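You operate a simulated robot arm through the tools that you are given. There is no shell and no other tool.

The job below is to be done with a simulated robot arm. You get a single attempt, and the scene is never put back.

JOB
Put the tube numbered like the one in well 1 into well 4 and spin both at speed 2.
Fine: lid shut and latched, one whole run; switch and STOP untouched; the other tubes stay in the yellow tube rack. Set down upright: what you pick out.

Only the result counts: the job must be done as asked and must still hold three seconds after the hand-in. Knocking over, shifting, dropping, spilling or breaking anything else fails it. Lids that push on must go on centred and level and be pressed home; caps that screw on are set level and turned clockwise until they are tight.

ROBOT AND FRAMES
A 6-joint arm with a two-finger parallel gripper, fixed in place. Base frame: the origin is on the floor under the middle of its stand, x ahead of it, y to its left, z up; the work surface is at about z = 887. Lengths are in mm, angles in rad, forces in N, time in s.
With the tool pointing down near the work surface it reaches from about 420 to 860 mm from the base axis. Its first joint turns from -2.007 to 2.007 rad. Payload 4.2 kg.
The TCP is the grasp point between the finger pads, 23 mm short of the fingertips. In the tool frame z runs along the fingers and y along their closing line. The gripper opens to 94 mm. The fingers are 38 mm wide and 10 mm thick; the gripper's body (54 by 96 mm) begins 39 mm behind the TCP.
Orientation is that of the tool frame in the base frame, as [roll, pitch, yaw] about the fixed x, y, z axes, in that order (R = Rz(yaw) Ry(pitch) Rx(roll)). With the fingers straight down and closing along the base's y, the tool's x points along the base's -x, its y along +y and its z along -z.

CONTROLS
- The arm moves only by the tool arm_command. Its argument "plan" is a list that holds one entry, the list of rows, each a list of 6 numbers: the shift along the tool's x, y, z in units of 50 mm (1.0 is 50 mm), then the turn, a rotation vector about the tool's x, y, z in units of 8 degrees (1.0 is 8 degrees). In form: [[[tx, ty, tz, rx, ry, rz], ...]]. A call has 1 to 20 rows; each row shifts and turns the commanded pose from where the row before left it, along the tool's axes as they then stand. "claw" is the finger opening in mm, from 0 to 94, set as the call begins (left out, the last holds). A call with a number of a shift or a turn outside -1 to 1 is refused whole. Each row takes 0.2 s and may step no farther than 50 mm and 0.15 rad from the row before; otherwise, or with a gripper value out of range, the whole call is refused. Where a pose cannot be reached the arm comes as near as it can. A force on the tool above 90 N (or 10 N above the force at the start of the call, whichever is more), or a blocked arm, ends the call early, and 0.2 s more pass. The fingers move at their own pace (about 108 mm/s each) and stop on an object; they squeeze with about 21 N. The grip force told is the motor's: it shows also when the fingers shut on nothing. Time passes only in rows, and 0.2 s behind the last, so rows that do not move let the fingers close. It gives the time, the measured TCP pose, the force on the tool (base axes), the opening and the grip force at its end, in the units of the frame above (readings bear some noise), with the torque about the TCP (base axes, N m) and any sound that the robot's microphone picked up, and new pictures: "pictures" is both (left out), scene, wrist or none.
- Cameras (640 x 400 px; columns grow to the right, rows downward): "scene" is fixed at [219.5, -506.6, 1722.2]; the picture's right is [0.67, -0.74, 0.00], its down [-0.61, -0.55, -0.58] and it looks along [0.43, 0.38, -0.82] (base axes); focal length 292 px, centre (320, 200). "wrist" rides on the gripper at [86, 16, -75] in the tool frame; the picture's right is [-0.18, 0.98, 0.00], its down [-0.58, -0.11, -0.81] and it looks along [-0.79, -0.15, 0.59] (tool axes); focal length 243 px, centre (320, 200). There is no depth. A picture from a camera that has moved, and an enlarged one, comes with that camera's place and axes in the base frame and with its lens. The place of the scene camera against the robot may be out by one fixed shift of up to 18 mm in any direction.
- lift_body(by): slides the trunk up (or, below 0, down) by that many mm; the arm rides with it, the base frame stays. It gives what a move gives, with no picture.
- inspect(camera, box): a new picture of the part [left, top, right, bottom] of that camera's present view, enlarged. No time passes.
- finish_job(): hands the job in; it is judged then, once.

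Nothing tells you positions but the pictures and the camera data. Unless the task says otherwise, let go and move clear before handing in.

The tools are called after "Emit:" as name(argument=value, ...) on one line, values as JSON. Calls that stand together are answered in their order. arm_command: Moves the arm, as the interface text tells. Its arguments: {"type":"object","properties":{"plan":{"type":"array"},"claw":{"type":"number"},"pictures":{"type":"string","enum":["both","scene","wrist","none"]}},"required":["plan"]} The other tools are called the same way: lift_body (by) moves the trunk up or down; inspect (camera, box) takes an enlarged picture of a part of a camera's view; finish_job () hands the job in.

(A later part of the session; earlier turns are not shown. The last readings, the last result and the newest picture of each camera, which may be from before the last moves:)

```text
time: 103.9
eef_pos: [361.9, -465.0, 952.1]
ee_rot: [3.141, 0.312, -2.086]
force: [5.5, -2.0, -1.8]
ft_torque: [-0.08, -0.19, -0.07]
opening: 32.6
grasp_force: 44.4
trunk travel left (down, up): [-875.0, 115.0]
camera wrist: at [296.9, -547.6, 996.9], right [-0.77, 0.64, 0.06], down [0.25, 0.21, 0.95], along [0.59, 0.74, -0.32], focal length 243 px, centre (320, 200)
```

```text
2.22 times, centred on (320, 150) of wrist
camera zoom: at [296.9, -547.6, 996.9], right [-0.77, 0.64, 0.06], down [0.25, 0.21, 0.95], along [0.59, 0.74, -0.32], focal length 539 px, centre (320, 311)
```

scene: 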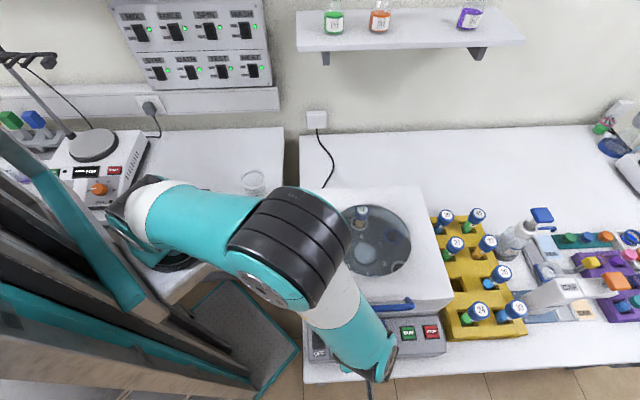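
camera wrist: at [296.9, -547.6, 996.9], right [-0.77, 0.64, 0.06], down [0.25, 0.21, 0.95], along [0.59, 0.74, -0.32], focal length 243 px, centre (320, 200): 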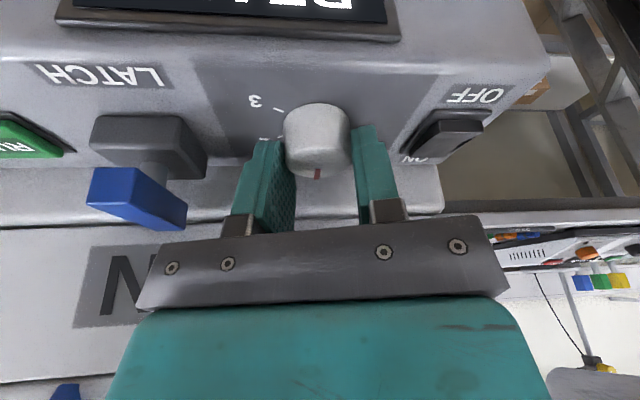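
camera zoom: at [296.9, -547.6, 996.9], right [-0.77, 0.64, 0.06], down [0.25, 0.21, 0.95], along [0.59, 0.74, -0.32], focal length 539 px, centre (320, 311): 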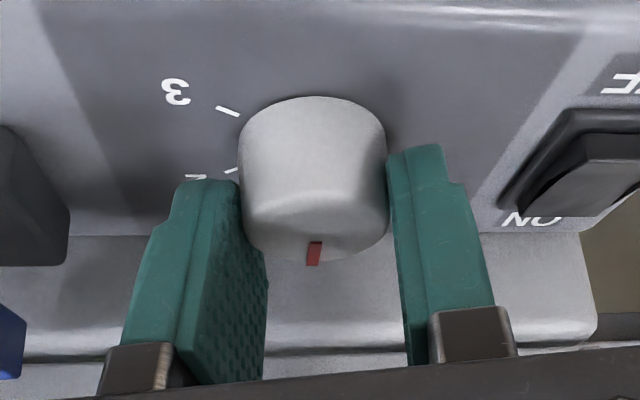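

Gripped at 32.6 mm. From the tick positions, "2" is ~60° clockwise from "1". Turning the tool clockwise about the vertical by 56° first.

Emit:
arm_command(plan=[[[0, 0, 0, 0.308, 0, 0.951], [0, 0, 0, 0.308, 0, 0.951], [0, 0, 0, 0.308, 0, 0.951], [0, 0, 0, 0.308, 0, 0.951], [0, 0, 0, 0.308, 0, 0.951], [0, 0, 0, 0.308, 0, 0.951], [0, 0, 0, 0.308, 0, 0.951], [0, 0, 0, 0, 0, 0]]], pictures="both")

Emit:
inspect(camera="wrist", box=[200, 60, 440, 240])

Emit:
inspect(camera="scene", box=[290, 290, 430, 380])

```text
time: 105.7
eef_pos: [362.1, -464.2, 953.1]
ee_rot: [3.139, 0.313, -3.067]
force: [9.4, 3.0, -4.0]
ft_torque: [0.24, -0.29, -0.04]
opening: 32.6
grasp_force: 45.1
trunk travel left (down, up): [-875.0, 115.0]
camera wrist: at [256.9, -455.9, 997.0], right [0.1, 0.99, 0.06], down [0.31, -0.09, 0.95], along [0.94, -0.08, -0.32], focal length 243 px, centre (320, 200)
```

scene: 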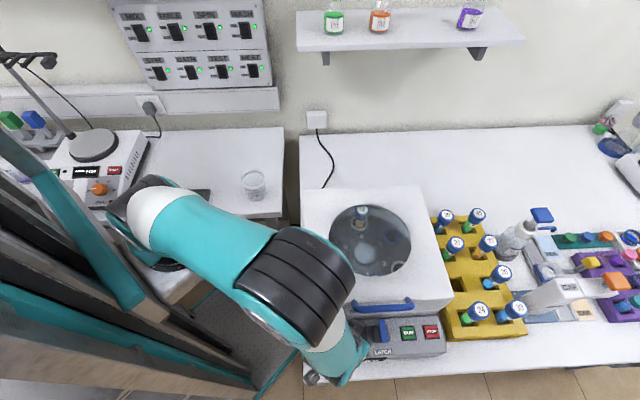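
wrist: 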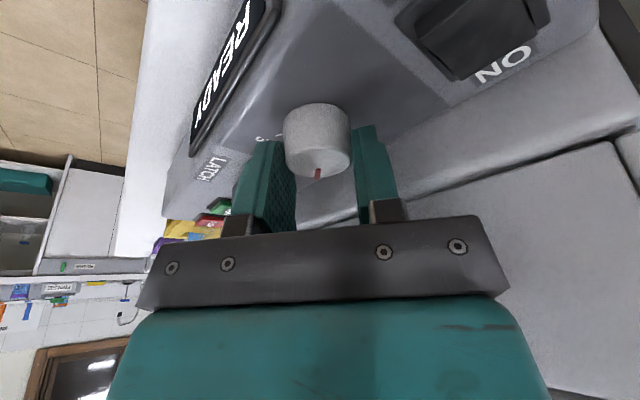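

```text
2.22 times, centred on (320, 150) of wrist
camera zoom: at [256.9, -455.9, 997.0], right [0.1, 0.99, 0.06], down [0.31, -0.09, 0.95], along [0.94, -0.08, -0.32], focal length 539 px, centre (320, 311)
```

zoom: 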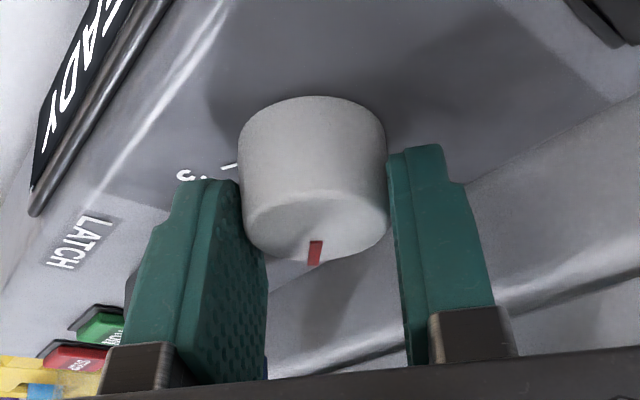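

```text
4.44 times, centred on (360, 335) of scene
camera zoom: at [219.5, -506.6, 1722.2], right [0.67, -0.74, 0.0], down [-0.61, -0.55, -0.58], along [0.43, 0.38, -0.82], focal length 1300 px, centre (142, -400)
```

zoom: 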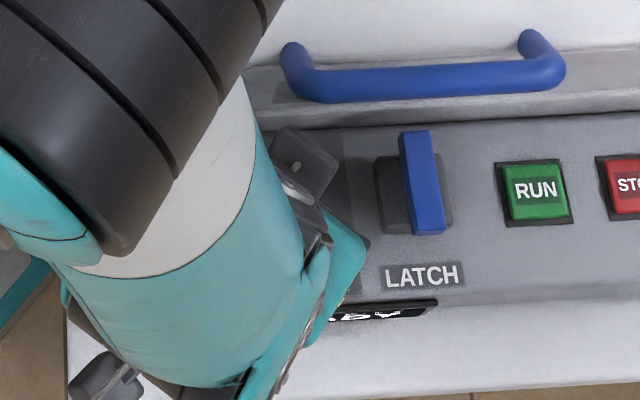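

The knob follows exactly. Adding the last 4°, then I'll release and check the pointer against the "2" mark.

Emit:
arm_command(plan=[[[0, 0, 0, 0.154, 0, 0.476], [0, 0, 0, 0, 0, 0]]], pictures="none")

Emit:
arm_command(plan=[[[0, 0, 0, 0, 0, 0], [0, 0, 0, 0, 0, 0], [0, 0, -0.4, 0, 0, 0], [0, 0, -0.8, 0, 0, 0], [0, 0, -0.8, 0, 0, 0], [0, 0, -0.8, 0, 0, 0], [0, 0, -0.8, 0, 0, 0], [0, 0, 0, 0, 0, 0]]], claw=50, pictures="both")

Emit:
inspect(camera="wrist", box=[220, 0, 420, 160])

Emit:
inspect(camera="scene", box=[290, 290, 430, 380])

```text
time: 106.3
eef_pos: [363.1, -464.6, 953.7]
ee_rot: [3.141, 0.312, -3.137]
force: [10.0, 3.0, -5.1]
ft_torque: [0.07, -0.76, 0.01]
opening: 32.9
grasp_force: 45.3
trunk travel left (down, up): [-875.0, 115.0]
```

```text
time: 108.1
eef_pos: [308.9, -464.8, 1124.1]
ee_rot: [3.141, 0.312, -3.134]
force: [0.0, -0.5, 0.4]
ft_torque: [-0.03, -0.01, 0.03]
opening: 50.0
grasp_force: 0.0
trunk travel left (down, up): [-875.0, 115.0]
camera wrist: at [203.2, -448.8, 1167.4], right [0.17, 0.98, 0.06], down [0.31, -0.11, 0.95], along [0.94, -0.14, -0.32], focal length 243 px, centre (320, 200)
```

scene: 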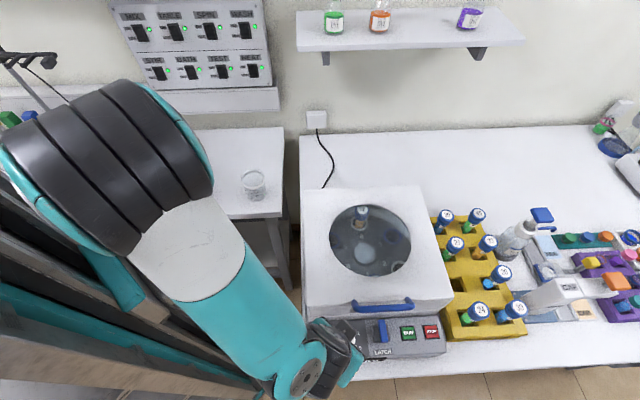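
wrist: 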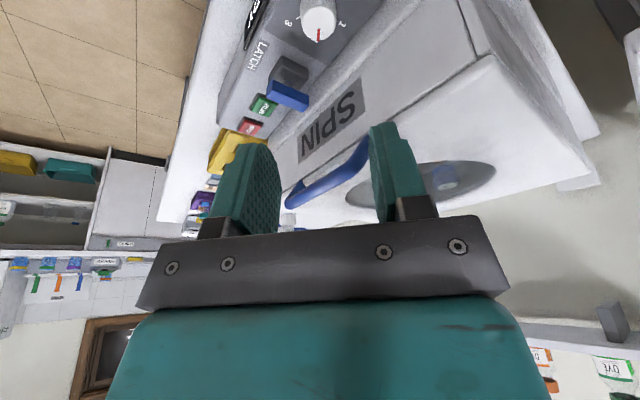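

```text
2.50 times, centred on (320, 80) of wrist
camera zoom: at [203.2, -448.8, 1167.4], right [0.17, 0.98, 0.06], down [0.31, -0.11, 0.95], along [0.94, -0.14, -0.32], focal length 606 px, centre (320, 500)
```

zoom: 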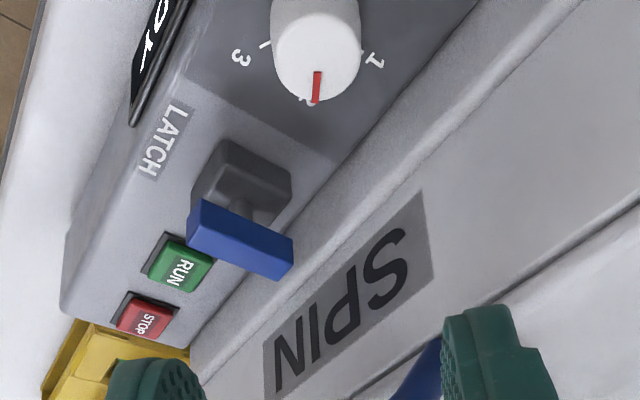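

```text
4.44 times, centred on (360, 335) of scene
camera zoom: at [219.5, -506.6, 1722.2], right [0.67, -0.74, 0.0], down [-0.61, -0.55, -0.58], along [0.43, 0.38, -0.82], focal length 1300 px, centre (142, -400)
```

zoom: 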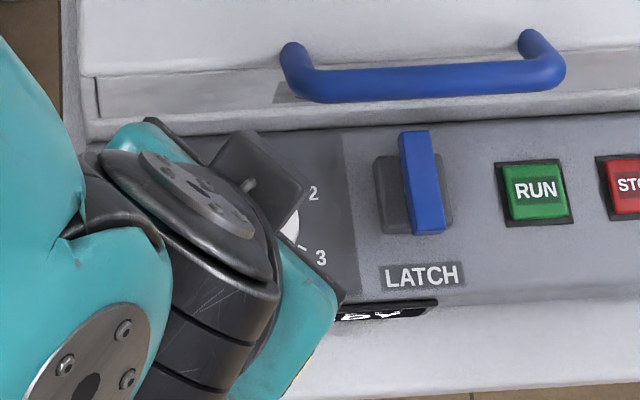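

The pointer is now at the "2" mark. Next the latch: I'll use closed fingertips to turn the T-handle by pushing sideways on its front end. Repositioning to the right side of the bar's front end, clear of RUN.

Emit:
arm_command(plan=[[[0, 0, 0, -0.308, 0, -0.951], [0, 0, 0, -0.308, 0, -0.951], [0, 0, 0, -0.308, 0, -0.951], [0, 0, 0, -0.308, 0, -0.951], [0, 0, 0, -0.308, 0, -0.951], [0, 0, 0, -0.185, 0, -0.571], [0.012, -0.724, 0.332, 0, 0, 0], [0.012, -0.724, 0.332, 0, 0, 0], [0.012, -0.724, 0.332, 0, 0, 0], [0.012, -0.724, 0.332, 0, 0, 0], [0, 0, 0, 0, 0, 0]]], claw=0, pictures="both")

Emit:
inspect(camera="wrist", box=[220, 0, 460, 200])

Emit:
inspect(camera="scene", box=[290, 290, 450, 380])

```text
time: 110.5
eef_pos: [423.6, -554.8, 1063.0]
ee_rot: [-3.14, 0.314, -2.352]
force: [-0.6, 0.1, -0.3]
ft_torque: [0.03, 0.02, 0.01]
opening: 0.0
grasp_force: 21.3
trunk travel left (down, up): [-875.0, 115.0]
camera wrist: at [338.2, -617.9, 1106.5], right [-0.57, 0.82, 0.06], down [0.29, 0.14, 0.95], along [0.77, 0.56, -0.32], focal length 243 px, centre (320, 200)
```

scene: 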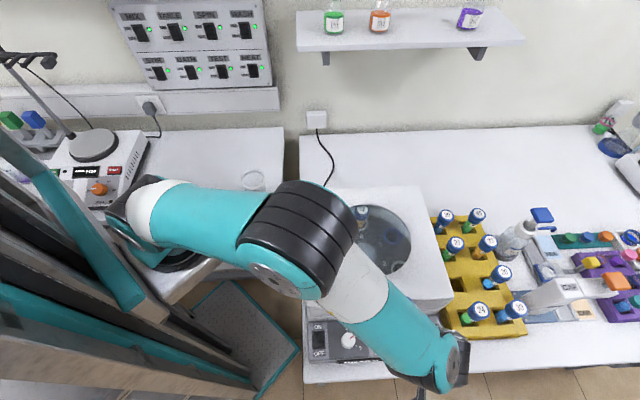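
wrist: 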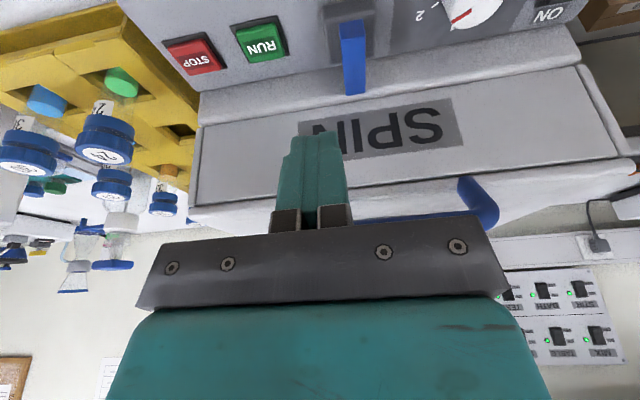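

```text
2.00 times, centred on (340, 100) of wrist
camera zoom: at [338.2, -617.9, 1106.5], right [-0.57, 0.82, 0.06], down [0.29, 0.14, 0.95], along [0.77, 0.56, -0.32], focal length 485 px, centre (280, 400)
```

zoom: 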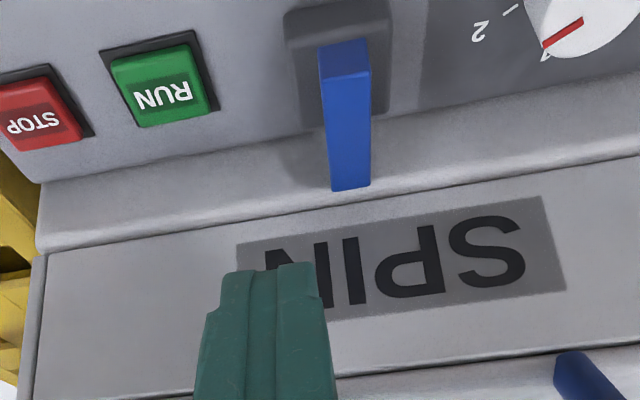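

```text
4.00 times, centred on (370, 335) of scene
camera zoom: at [219.5, -506.6, 1722.2], right [0.67, -0.74, 0.0], down [-0.61, -0.55, -0.58], along [0.43, 0.38, -0.82], focal length 1170 px, centre (120, -340)
```

zoom: 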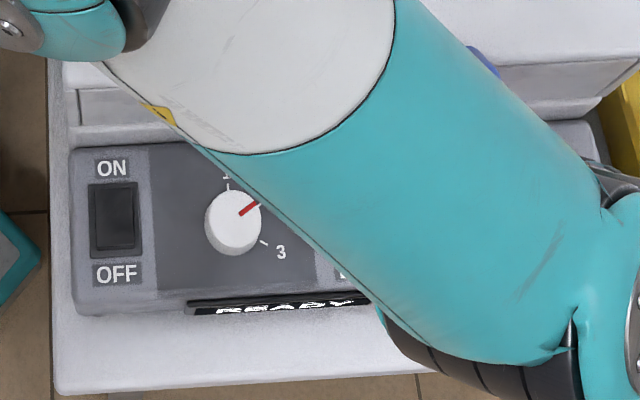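

The dial pointer clearly reads "2" in the scene view. Now descending beside the latch bar's front end.

Emit:
arm_command(plan=[[[0.2, 0, 0.615, 0, 0, 0], [0.2, 0, 0.615, 0, 0, 0], [0.2, 0, 0.615, 0, 0, 0], [0, 0, 0, 0, 0, 0]]], claw=0, pictures="wrist")

Emit:
inspect(camera="wrist", box=[240, 60, 440, 220])

```text
time: 111.5
eef_pos: [421.3, -555.2, 965.1]
ee_rot: [3.141, 0.314, -2.354]
force: [-0.7, 0.2, 1.1]
ft_torque: [-0.03, -0.01, -0.01]
opening: 0.0
grasp_force: 20.8
trunk travel left (down, up): [-875.0, 115.0]
camera wrist: at [336.8, -618.7, 1008.6], right [-0.57, 0.82, 0.06], down [0.29, 0.14, 0.95], along [0.77, 0.56, -0.32], focal length 243 px, centre (320, 200)
```

wrist: 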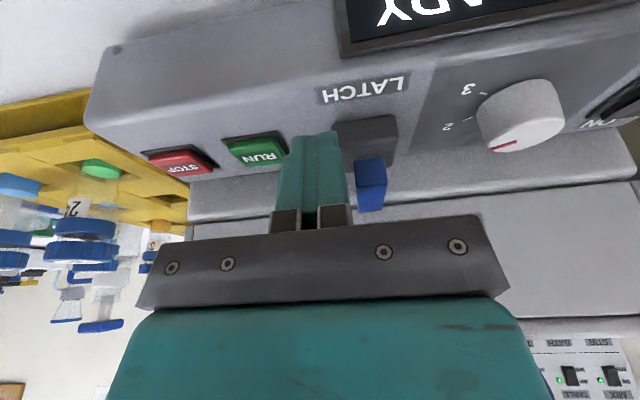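

```text
2.50 times, centred on (340, 140) of wrist
camera zoom: at [336.8, -618.7, 1008.6], right [-0.57, 0.82, 0.06], down [0.29, 0.14, 0.95], along [0.77, 0.56, -0.32], focal length 606 px, centre (270, 350)
```

zoom: 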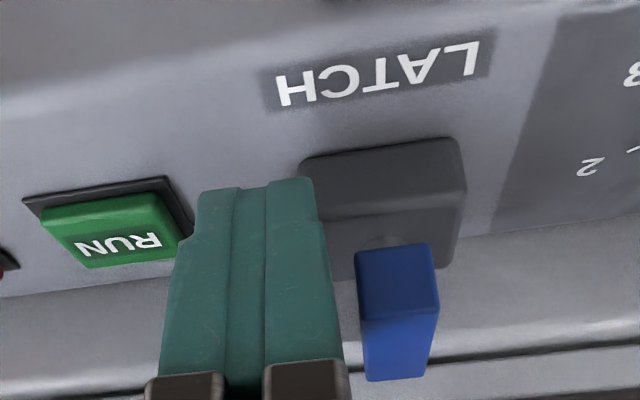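

The closed fingers sit right of the bar with ~6 mm gap. Pushing gently to the left (clockwise turn) and checking the force.

Emit:
arm_command(plan=[[[0, 0.1, 0, 0, 0, 0], [0, 0.08, 0, 0, 0, 0], [0, 0, 0, 0, 0, 0]]], claw=0, pictures="wrist")

Emit:
inspect(camera="wrist", box=[240, 60, 440, 220])

```text
time: 112.3
eef_pos: [415.8, -550.2, 963.9]
ee_rot: [-3.14, 0.312, -2.354]
force: [-1.4, -9.5, 1.3]
ft_torque: [-0.14, -0.01, -0.07]
opening: 0.0
grasp_force: 21.1
trunk travel left (down, up): [-875.0, 115.0]
camera wrist: at [330.1, -612.3, 1008.7], right [-0.57, 0.82, 0.05], down [0.29, 0.14, 0.95], along [0.77, 0.56, -0.32], focal length 243 px, centre (320, 200)
```

wrist: 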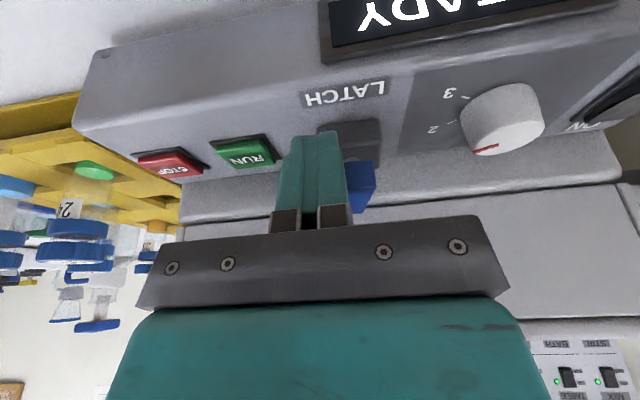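

```text
2.50 times, centred on (340, 140) of wrist
camera zoom: at [330.1, -612.3, 1008.7], right [-0.57, 0.82, 0.05], down [0.29, 0.14, 0.95], along [0.77, 0.56, -0.32], focal length 606 px, centre (270, 350)
```

zoom: 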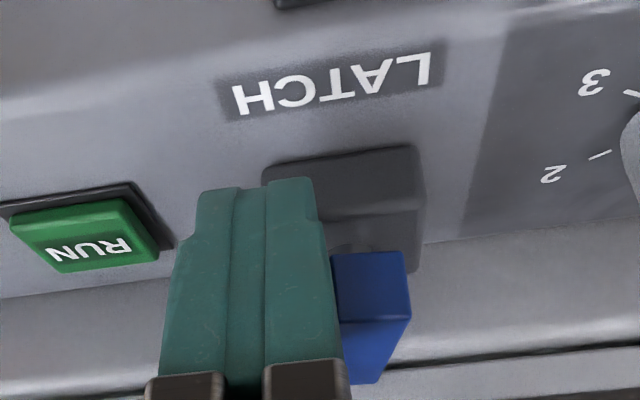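

The bar starts turning clockwise with light force (~10 N). Continuing in small pushes.

Emit:
arm_command(plan=[[[0, 0.08, 0, 0, 0, 0], [0, 0, 0, 0, 0, 0]]], pictures="none")

Emit:
arm_command(plan=[[[0, 0.08, 0, 0, 0, 0], [0, 0, 0, 0, 0, 0]]], pictures="wrist")

Emit:
inspect(camera="wrist", box=[240, 60, 440, 220])

Emit:
inspect(camera="scene", box=[330, 290, 450, 380])

```text
time: 112.9
eef_pos: [411.3, -545.1, 963.4]
ee_rot: [3.141, 0.313, -2.355]
force: [-6.7, -10.5, 1.6]
ft_torque: [-0.11, 0.12, 0.05]
opening: 0.0
grasp_force: 20.5
trunk travel left (down, up): [-875.0, 115.0]
```

```text
time: 113.5
eef_pos: [409.3, -542.5, 963.4]
ee_rot: [3.139, 0.314, -2.353]
force: [-4.6, -2.6, 0.1]
ft_torque: [-0.03, 0.05, 0.11]
opening: 0.0
grasp_force: 20.9
trunk travel left (down, up): [-875.0, 115.0]
camera wrist: at [324.7, -605.6, 1006.9], right [-0.57, 0.82, 0.06], down [0.29, 0.14, 0.95], along [0.77, 0.56, -0.32], focal length 243 px, centre (320, 200)
```

wrist: 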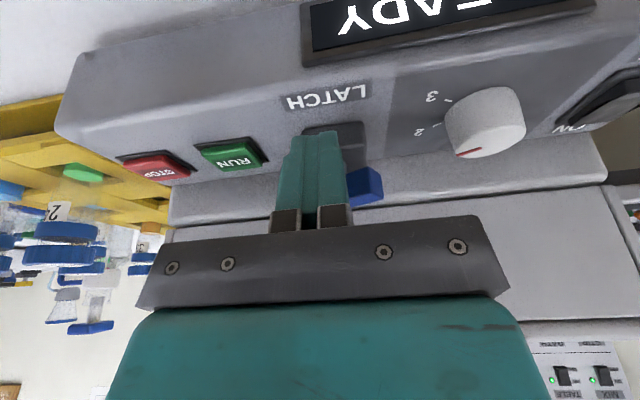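

```text
2.50 times, centred on (340, 140) of wrist
camera zoom: at [324.7, -605.6, 1006.9], right [-0.57, 0.82, 0.06], down [0.29, 0.14, 0.95], along [0.77, 0.56, -0.32], focal length 606 px, centre (270, 350)
```

zoom: 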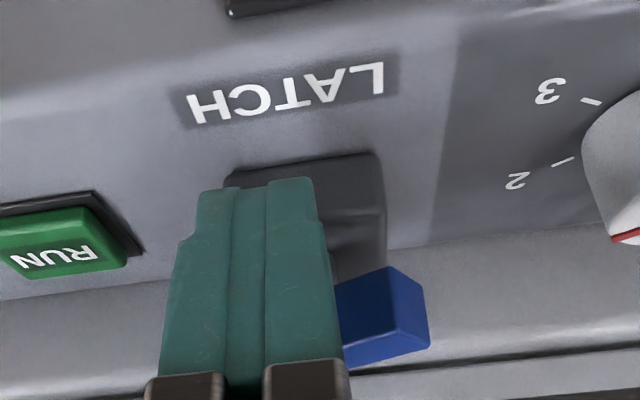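

```text
4.44 times, centred on (390, 335) of scene
camera zoom: at [219.5, -506.6, 1722.2], right [0.67, -0.74, 0.0], down [-0.61, -0.55, -0.58], along [0.43, 0.38, -0.82], focal length 1300 px, centre (9, -400)
```

zoom: 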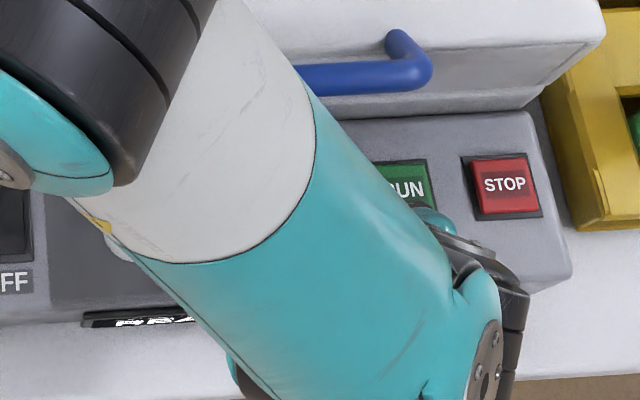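

It turns freely clockwise (now roughly 50°). Continuing.

Emit:
arm_command(plan=[[[0, 0.08, 0, 0, 0, 0], [0, 0.08, 0, 0, 0, 0], [0, 0, 0, 0, 0, 0]]], pictures="wrist")

Emit:
inspect(camera="wrist", box=[240, 60, 440, 220])

```text
time: 114.3
eef_pos: [404.2, -537.6, 964.1]
ee_rot: [3.141, 0.312, -2.355]
force: [0.1, 0.6, 0.2]
ft_torque: [0.02, 0.02, 0.0]
opening: 0.0
grasp_force: 21.1
trunk travel left (down, up): [-875.0, 115.0]
camera wrist: at [319.1, -599.8, 1006.8], right [-0.57, 0.82, 0.06], down [0.29, 0.14, 0.95], along [0.77, 0.56, -0.32], focal length 243 px, centre (320, 200)
```

wrist: 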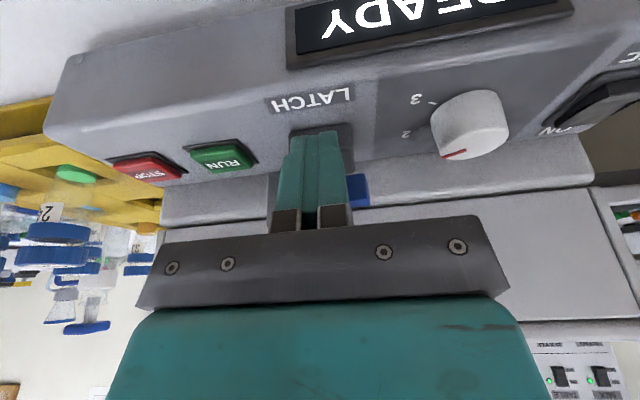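

```text
2.50 times, centred on (340, 140) of wrist
camera zoom: at [319.1, -599.8, 1006.8], right [-0.57, 0.82, 0.06], down [0.29, 0.14, 0.95], along [0.77, 0.56, -0.32], focal length 606 px, centre (270, 350)
```

zoom: 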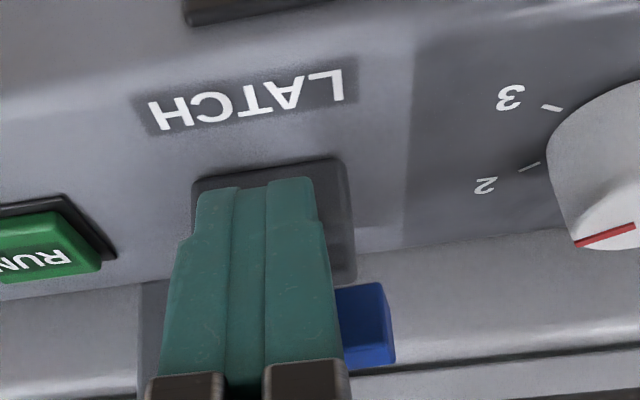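

Force dropped to zero and the bar appears to be crosswise now. Backing off forward and up to look.

Emit:
arm_command(plan=[[[0.4, 0, -0.13, 0, 0, 0], [-0.2, 0, -0.8, 0, 0, 0], [-0.2, 0, -0.8, 0, 0, 0], [0, -0.8, 0, 0, 0, 0], [0, -0.8, 0, 0, 0, 0], [0, 0, 0, 0, 0, 0]]], pictures="both")

Emit:
inspect(camera="wrist", box=[260, 0, 480, 180])

Emit:
inspect(camera="scene", box=[300, 290, 450, 380])

```text
time: 115.7
eef_pos: [442.4, -611.4, 1047.0]
ee_rot: [-3.141, 0.311, -2.354]
force: [0.1, 0.1, -0.2]
ft_torque: [0.0, 0.01, 0.03]
opening: 0.0
grasp_force: 21.0
trunk travel left (down, up): [-875.0, 115.0]
camera wrist: at [357.5, -674.8, 1090.3], right [-0.57, 0.82, 0.06], down [0.29, 0.14, 0.95], along [0.77, 0.56, -0.32], focal length 243 px, centre (320, 200)
```

scene: 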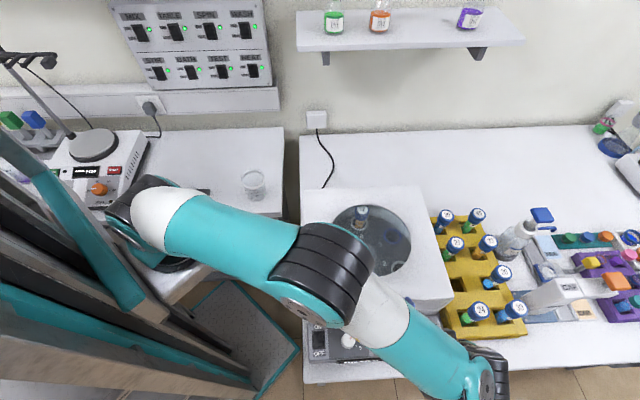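
wrist: 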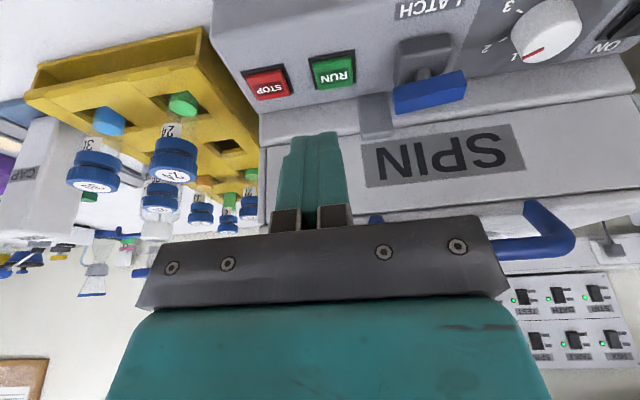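

```text
2.22 times, centred on (370, 90) of wrist
camera zoom: at [357.5, -674.8, 1090.3], right [-0.57, 0.82, 0.06], down [0.29, 0.14, 0.95], along [0.77, 0.56, -0.32], focal length 539 px, centre (209, 444)
```

zoom: 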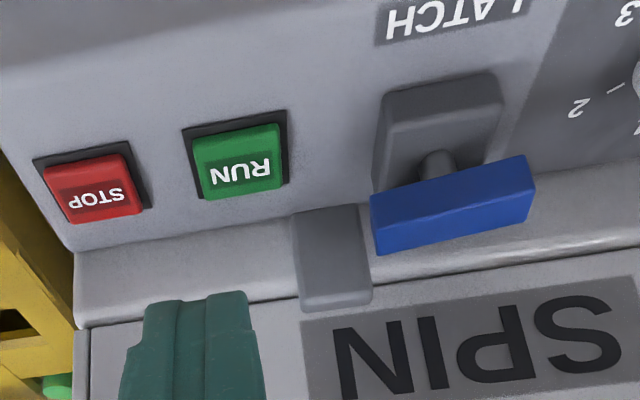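

```text
4.27 times, centred on (375, 335) of scene
camera zoom: at [219.5, -506.6, 1722.2], right [0.67, -0.74, 0.0], down [-0.61, -0.55, -0.58], along [0.43, 0.38, -0.82], focal length 1248 px, centre (85, -376)
```

zoom: 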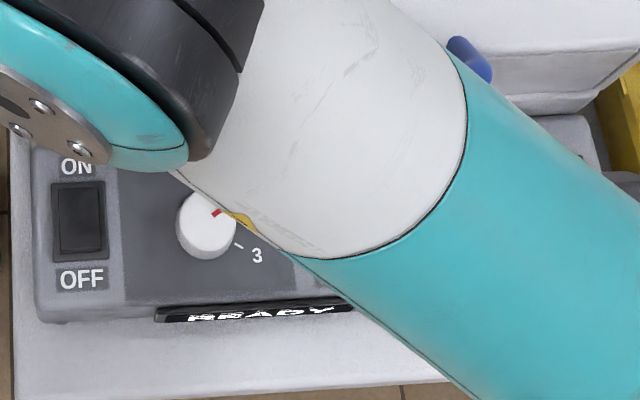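

A grey latch bolt has appeared over the lid's front edge, and the bar is crosswise – it looks latched. Zooming in to confirm, and checking the dial.

Emit:
inspect(camera="wrist", box=[340, 20, 480, 150])

Emit:
inspect(camera="wrist", box=[470, 0, 630, 100])

```text
3.08 times, centred on (410, 85) of wrist
camera zoom: at [357.5, -674.8, 1090.3], right [-0.57, 0.82, 0.06], down [0.29, 0.14, 0.95], along [0.77, 0.56, -0.32], focal length 746 px, centre (43, 554)
```

zoom: 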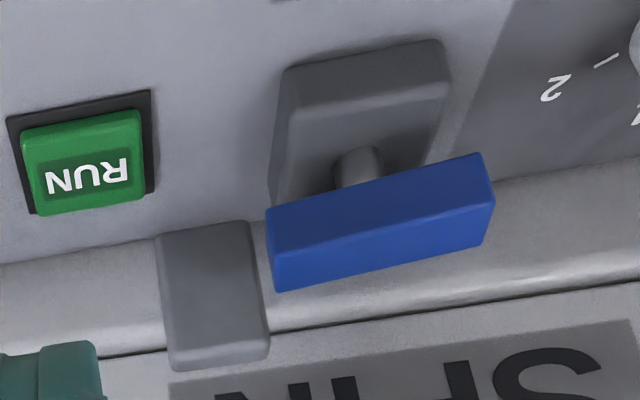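

```text
4.00 times, centred on (550, 50) of wrist
camera zoom: at [357.5, -674.8, 1090.3], right [-0.57, 0.82, 0.06], down [0.29, 0.14, 0.95], along [0.77, 0.56, -0.32], focal length 970 px, centre (-600, 800)
```

zoom: 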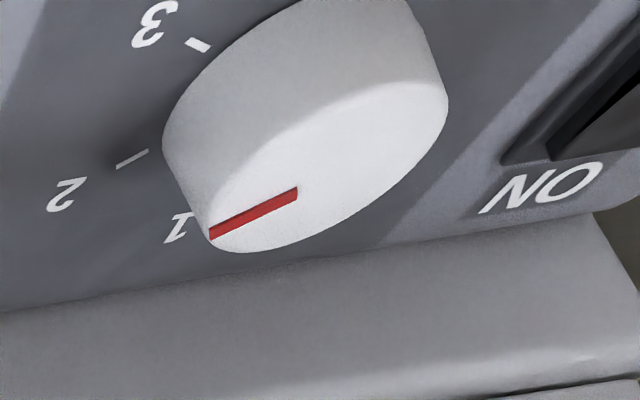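

The latch bolt is over the lid edge and the dial shows 2. The bar looks a few degrees short of square, so I'll nudge its left end gently toward the back to make sure it's at its stop.

Emit:
arm_command(plan=[[[-0.19, 0.95, 0.062, 0, 0, 0], [-0.19, 0.95, 0.062, 0, 0, 0], [0.173, 0, 0.533, 0, 0, 0], [0.173, 0, 0.533, 0, 0, 0], [0.173, 0, 0.533, 0, 0, 0], [0, 0, 0, 0, 0, 0]]], pictures="wrist")

Emit:
inspect(camera="wrist", box=[220, 60, 420, 220])

```text
time: 117.1
eef_pos: [388.5, -530.4, 961.1]
ee_rot: [-3.141, 0.312, -2.353]
force: [0.1, 0.3, 0.2]
ft_torque: [-0.02, 0.0, 0.02]
opening: 0.0
grasp_force: 21.0
trunk travel left (down, up): [-875.0, 115.0]
camera wrist: at [303.1, -593.4, 1004.6], right [-0.57, 0.82, 0.06], down [0.29, 0.14, 0.95], along [0.77, 0.56, -0.32], focal length 243 px, centre (320, 200)
```

wrist: 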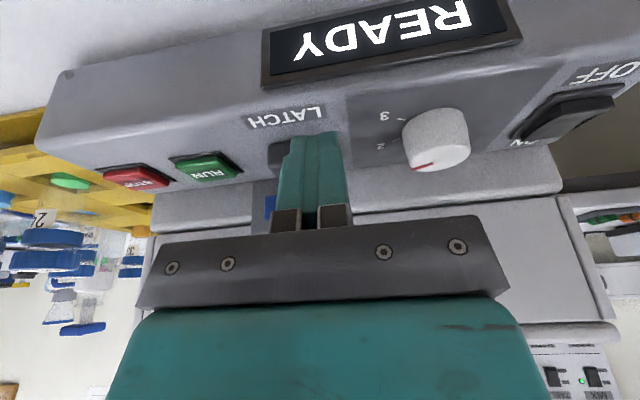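

```text
2.50 times, centred on (320, 140) of wrist
camera zoom: at [303.1, -593.4, 1004.6], right [-0.57, 0.82, 0.06], down [0.29, 0.14, 0.95], along [0.77, 0.56, -0.32], focal length 606 px, centre (320, 350)
```

zoom: 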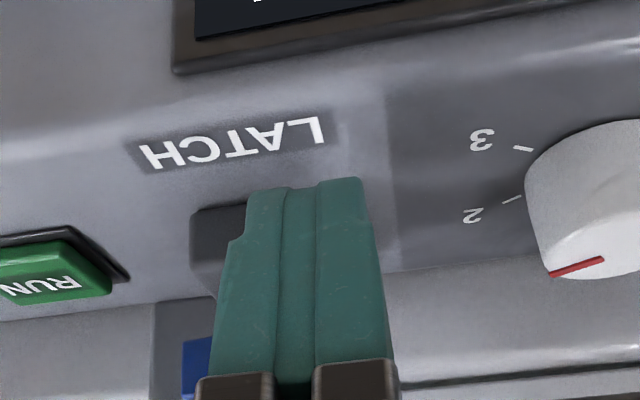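

Emit:
arm_command(plan=[[[-0.152, 0, 0.049, 0, 0, 0], [0, 0, 0, 0, 0, 0]]], pictures="none")

Emit:
arm_command(plan=[[[-0.038, 0, 0.012, 0, 0, 0], [0, 0, 0, 0, 0, 0]]], pictures="none")

Emit:
arm_command(plan=[[[-0.038, 0, 0.012, 0, 0, 0], [0, 0, 0, 0, 0, 0]]], pictures="none")

```text
time: 117.7
eef_pos: [395.2, -525.1, 962.1]
ee_rot: [3.139, 0.312, -2.353]
force: [-1.3, -0.7, -0.8]
ft_torque: [-0.08, -0.01, 0.02]
opening: 0.1
grasp_force: 20.8
trunk travel left (down, up): [-875.0, 115.0]
```

```text
time: 118.3
eef_pos: [393.9, -524.1, 961.3]
ee_rot: [-3.141, 0.312, -2.357]
force: [-8.2, -5.5, -1.1]
ft_torque: [-0.13, 0.04, 0.01]
opening: 0.0
grasp_force: 21.4
trunk travel left (down, up): [-875.0, 115.0]
```

```text
time: 118.9
eef_pos: [393.8, -524.7, 962.2]
ee_rot: [-3.142, 0.31, -2.358]
force: [-23.6, -16.5, -3.7]
ft_torque: [-0.41, 0.15, 0.0]
opening: 0.0
grasp_force: 21.0
trunk travel left (down, up): [-875.0, 115.0]
```

The latch is firmly at its end stop (force rises with no motion). Backing off, then moving over to the RUN button at about (475, −566, 926).

Emit:
arm_command(plan=[[[0.19, 0, -0.062, 0, 0, 0], [-0.27, 0, -0.84, 0, 0, 0], [-0.27, 0, -0.84, 0, 0, 0], [-0.13, -0.866, 0.043, 0, 0, 0], [-0.13, -0.866, 0.043, 0, 0, 0], [0.2, 0, 0.6, 0, 0, 0], [0, 0, 0, 0, 0, 0]]], claw=0, pictures="both")

Emit:
inspect(camera="wrist", box=[220, 20, 460, 200])

Emit:
inspect(camera="scene", box=[290, 290, 450, 380])

```text
time: 120.5
eef_pos: [458.9, -581.4, 1018.2]
ee_rot: [3.142, 0.312, -2.354]
force: [-0.6, 0.0, 1.0]
ft_torque: [0.01, 0.0, 0.04]
opening: 0.1
grasp_force: 21.0
trunk travel left (down, up): [-875.0, 115.0]
camera wrist: at [374.1, -644.4, 1062.3], right [-0.57, 0.82, 0.06], down [0.29, 0.14, 0.95], along [0.77, 0.56, -0.32], focal length 243 px, centre (320, 200)
```

scene: 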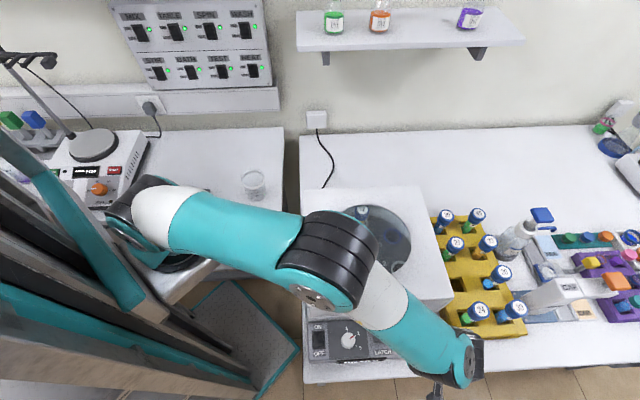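
wrist: 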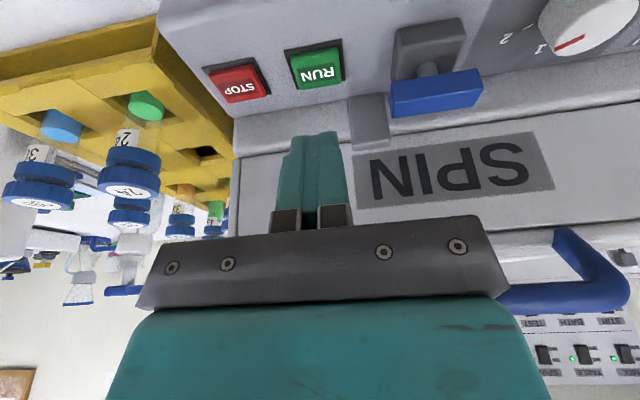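

```text
2.22 times, centred on (340, 110) of wrist
camera zoom: at [374.1, -644.4, 1062.3], right [-0.57, 0.82, 0.06], down [0.29, 0.14, 0.95], along [0.77, 0.56, -0.32], focal length 539 px, centre (276, 400)
```

zoom: 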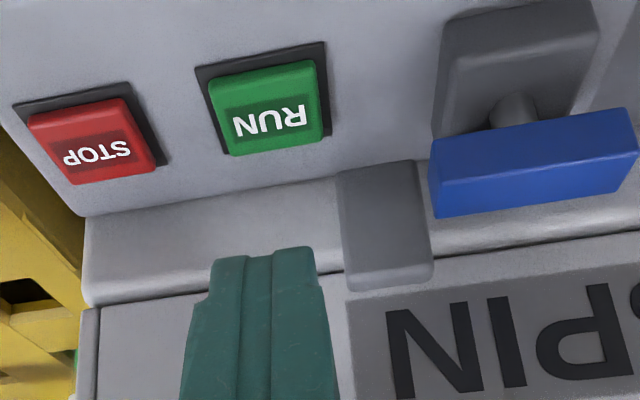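

```text
4.00 times, centred on (370, 335) of scene
camera zoom: at [219.5, -506.6, 1722.2], right [0.67, -0.74, 0.0], down [-0.61, -0.55, -0.58], along [0.43, 0.38, -0.82], focal length 1170 px, centre (120, -340)
```

zoom: 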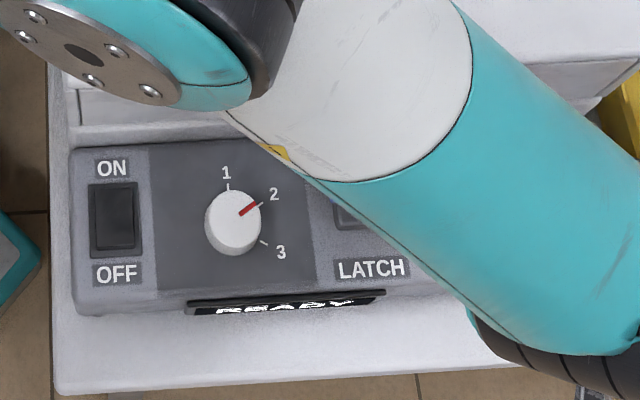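

The dial reads exactly 2. Lowering over RUN's front half, staying clear of the handle.

Emit:
arm_command(plan=[[[0.203, 0, 0.628, 0, 0, 0], [-0.495, 0, 0.16, 0, 0, 0], [0.136, 0, 0.42, 0, 0, 0], [0, 0, 0, 0, 0, 0]]], claw=0, pictures="wrist")

Emit:
inspect(camera="wrist", box=[220, 60, 420, 220])

```text
time: 121.5
eef_pos: [481.0, -561.4, 964.6]
ee_rot: [3.141, 0.313, -2.355]
force: [-0.5, 0.1, -0.5]
ft_torque: [0.01, -0.04, -0.01]
opening: 0.0
grasp_force: 20.6
trunk travel left (down, up): [-875.0, 115.0]
camera wrist: at [394.8, -624.4, 1008.1], right [-0.57, 0.82, 0.06], down [0.29, 0.14, 0.95], along [0.77, 0.56, -0.32], focal length 243 px, centre (320, 200)
```

wrist: 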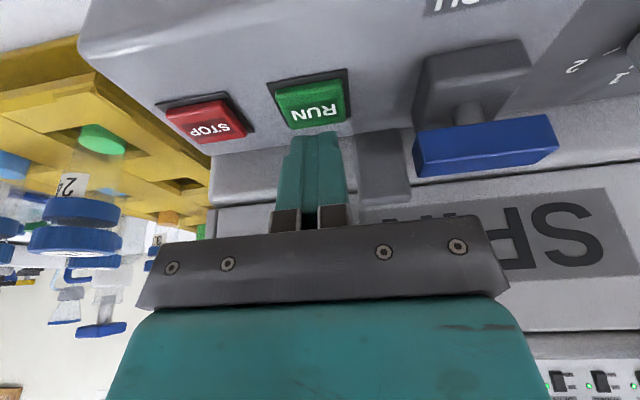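

```text
2.50 times, centred on (320, 140) of wrist
camera zoom: at [394.8, -624.4, 1008.1], right [-0.57, 0.82, 0.06], down [0.29, 0.14, 0.95], along [0.77, 0.56, -0.32], focal length 606 px, centre (320, 350)
```

zoom: 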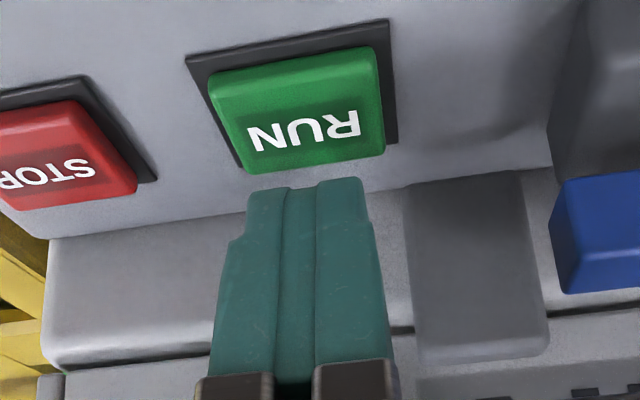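

Emit:
arm_command(plan=[[[0.15, 0, 0.204, 0, 0, 0], [0, 0, 0, 0, 0, 0]]], pictures="wrist")

Emit:
inspect(camera="wrist", box=[220, 60, 420, 220])

```text
time: 122.1
eef_pos: [476.4, -564.3, 953.1]
ee_rot: [3.142, 0.312, -2.352]
force: [0.6, 0.1, 1.6]
ft_torque: [0.03, -0.01, 0.04]
opening: 0.3
grasp_force: 20.8
trunk travel left (down, up): [-875.0, 115.0]
heard: click
camera wrist: at [390.9, -627.9, 995.9], right [-0.57, 0.82, 0.06], down [0.29, 0.14, 0.95], along [0.77, 0.56, -0.32], focal length 243 px, centre (320, 200)
```

wrist: 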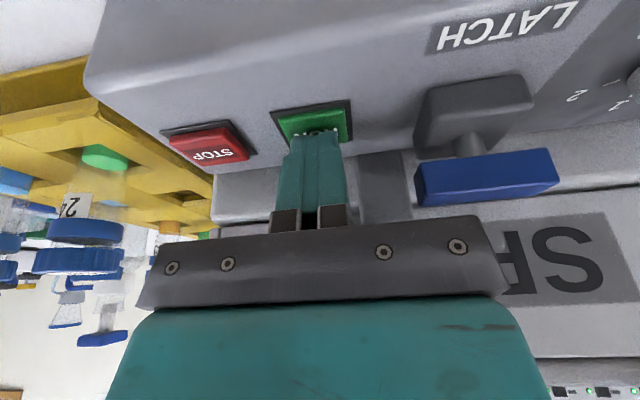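

```text
2.50 times, centred on (320, 140) of wrist
camera zoom: at [390.9, -627.9, 995.9], right [-0.57, 0.82, 0.06], down [0.29, 0.14, 0.95], along [0.77, 0.56, -0.32], focal length 606 px, centre (320, 350)
```

zoom: 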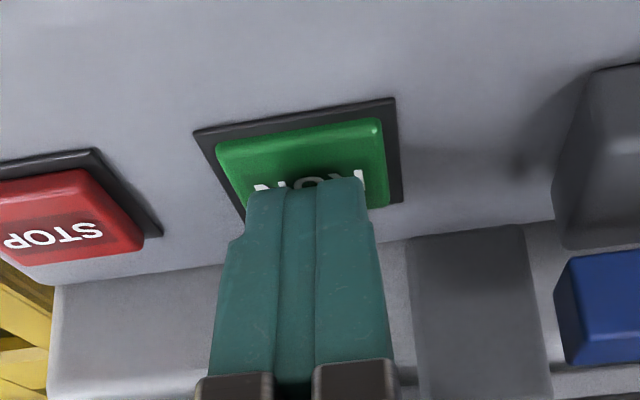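

A click was heard – RUN was pressed. Releasing the button and backing away to watch the display.

Emit:
arm_command(plan=[[[-0.092, 0, -0.285, 0, 0, 0], [0.4, 0, -0.5, 0, 0, 0], [0.5, 0, -0.6, 0, 0, 0], [0.5, 0, -0.6, 0, 0, 0], [0.5, 0, -0.6, 0, 0, 0], [0, 0, 0, 0, 0, 0]]], pictures="both")

Emit:
inspect(camera="wrist", box=[220, 0, 480, 200])

Emit:
inspect(camera="scene", box=[290, 170, 460, 380])

```text
time: 123.5
eef_pos: [384.9, -652.1, 1048.0]
ee_rot: [3.141, 0.313, -2.354]
force: [0.5, 0.0, 0.7]
ft_torque: [-0.02, 0.0, 0.02]
opening: 0.2
grasp_force: 21.0
trunk travel left (down, up): [-875.0, 115.0]
camera wrist: at [299.9, -714.8, 1091.6], right [-0.57, 0.82, 0.06], down [0.29, 0.14, 0.95], along [0.77, 0.56, -0.32], focal length 243 px, centre (320, 200)
```

scene: 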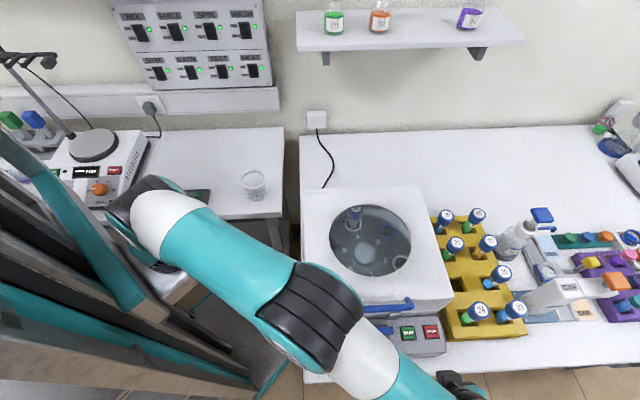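
wrist: 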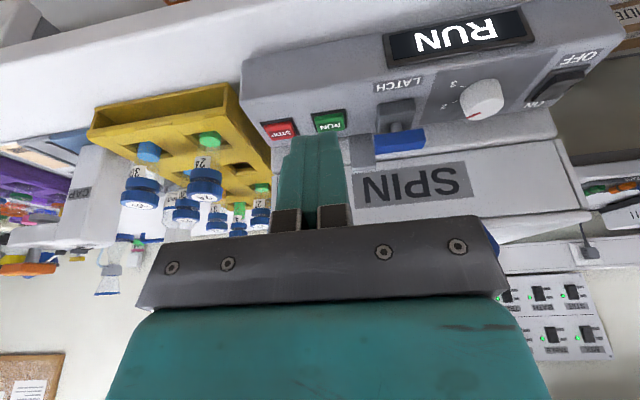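

```text
2.00 times, centred on (350, 100) of wrist
camera zoom: at [299.9, -714.8, 1091.6], right [-0.57, 0.82, 0.06], down [0.29, 0.14, 0.95], along [0.77, 0.56, -0.32], focal length 485 px, centre (260, 400)
```

zoom: 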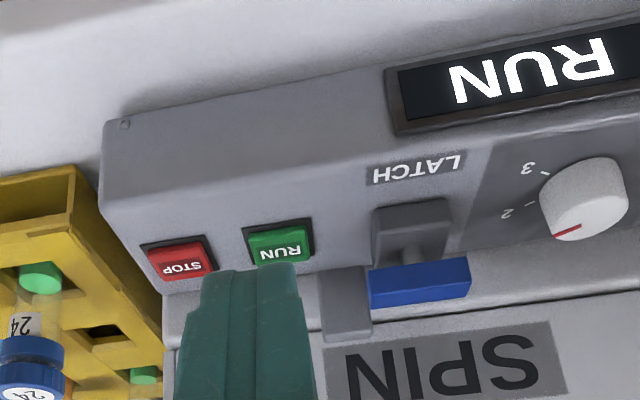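

```text
1.90 times, centred on (375, 275) of scene
camera zoom: at [219.5, -506.6, 1722.2], right [0.67, -0.74, 0.0], down [-0.61, -0.55, -0.58], along [0.43, 0.38, -0.82], focal length 557 px, centre (215, 57)
```

zoom: 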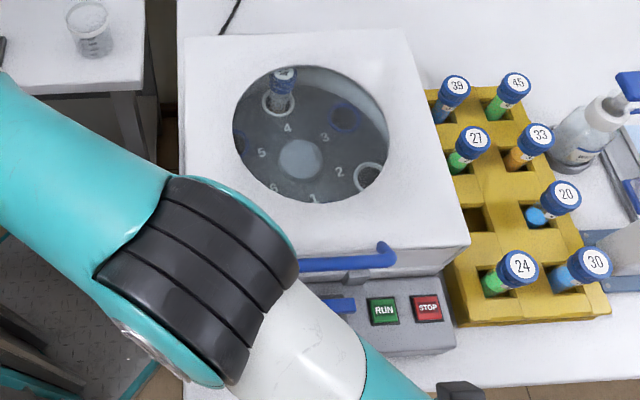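

The display shows RUN: the run has started. I'll wait and watch the display, without touching anything.

Emit:
arm_command(plan=[[[0, 0, 0, 0, 0, 0], [0, 0, 0, 0, 0, 0], [0, 0, 0, 0, 0, 0], [0, 0, 0, 0, 0, 0], [0, 0, 0, 0, 0, 0], [0, 0, 0, 0, 0, 0], [0, 0, 0, 0, 0, 0], [0, 0, 0, 0, 0, 0], [0, 0, 0, 0, 0, 0], [0, 0, 0, 0, 0, 0]]], pictures="both")

Emit:
inspect(camera="wrist", box=[220, 0, 560, 200])

Emit:
inspect(camera="scene", box=[290, 170, 460, 380])

```text
time: 125.7
eef_pos: [385.8, -651.8, 1047.2]
ee_rot: [-3.141, 0.312, -2.353]
force: [-0.2, 0.4, -0.4]
ft_torque: [-0.01, -0.01, 0.02]
opening: 0.0
grasp_force: 20.4
trunk travel left (down, up): [-875.0, 115.0]
camera wrist: at [300.3, -714.6, 1091.3], right [-0.57, 0.82, 0.06], down [0.29, 0.14, 0.95], along [0.77, 0.56, -0.32], focal length 243 px, centre (320, 200)
```

scene: 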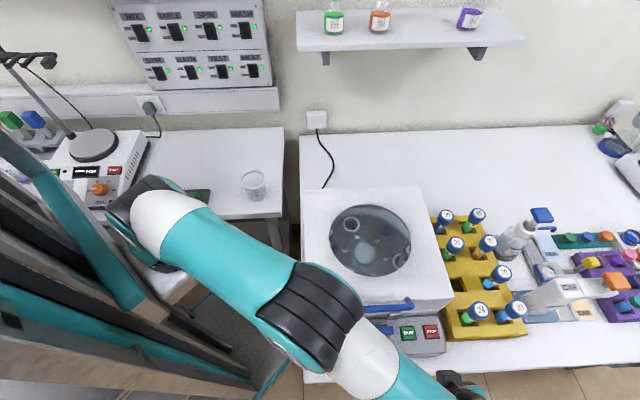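
wrist: 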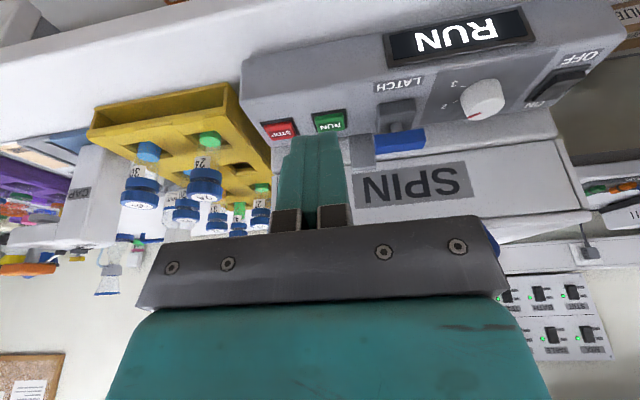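

```text
1.88 times, centred on (390, 100) of wrist
camera zoom: at [300.3, -714.6, 1091.3], right [-0.57, 0.82, 0.06], down [0.29, 0.14, 0.95], along [0.77, 0.56, -0.32], focal length 457 px, centre (188, 388)
```

zoom: 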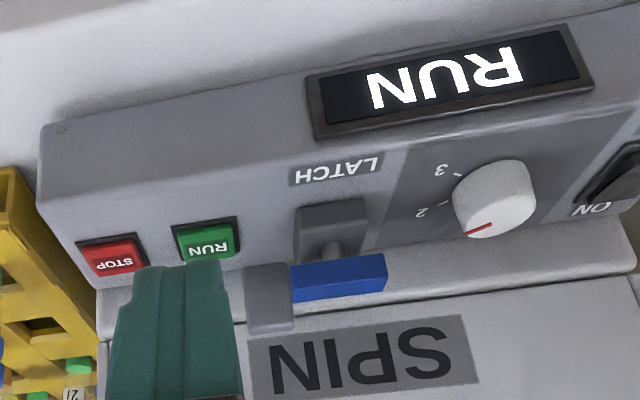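

```text
1.90 times, centred on (375, 275) of scene
camera zoom: at [219.5, -506.6, 1722.2], right [0.67, -0.74, 0.0], down [-0.61, -0.55, -0.58], along [0.43, 0.38, -0.82], focal length 557 px, centre (215, 57)
```

zoom: 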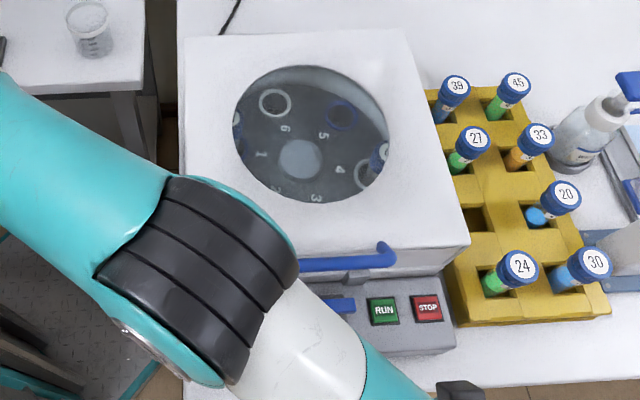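

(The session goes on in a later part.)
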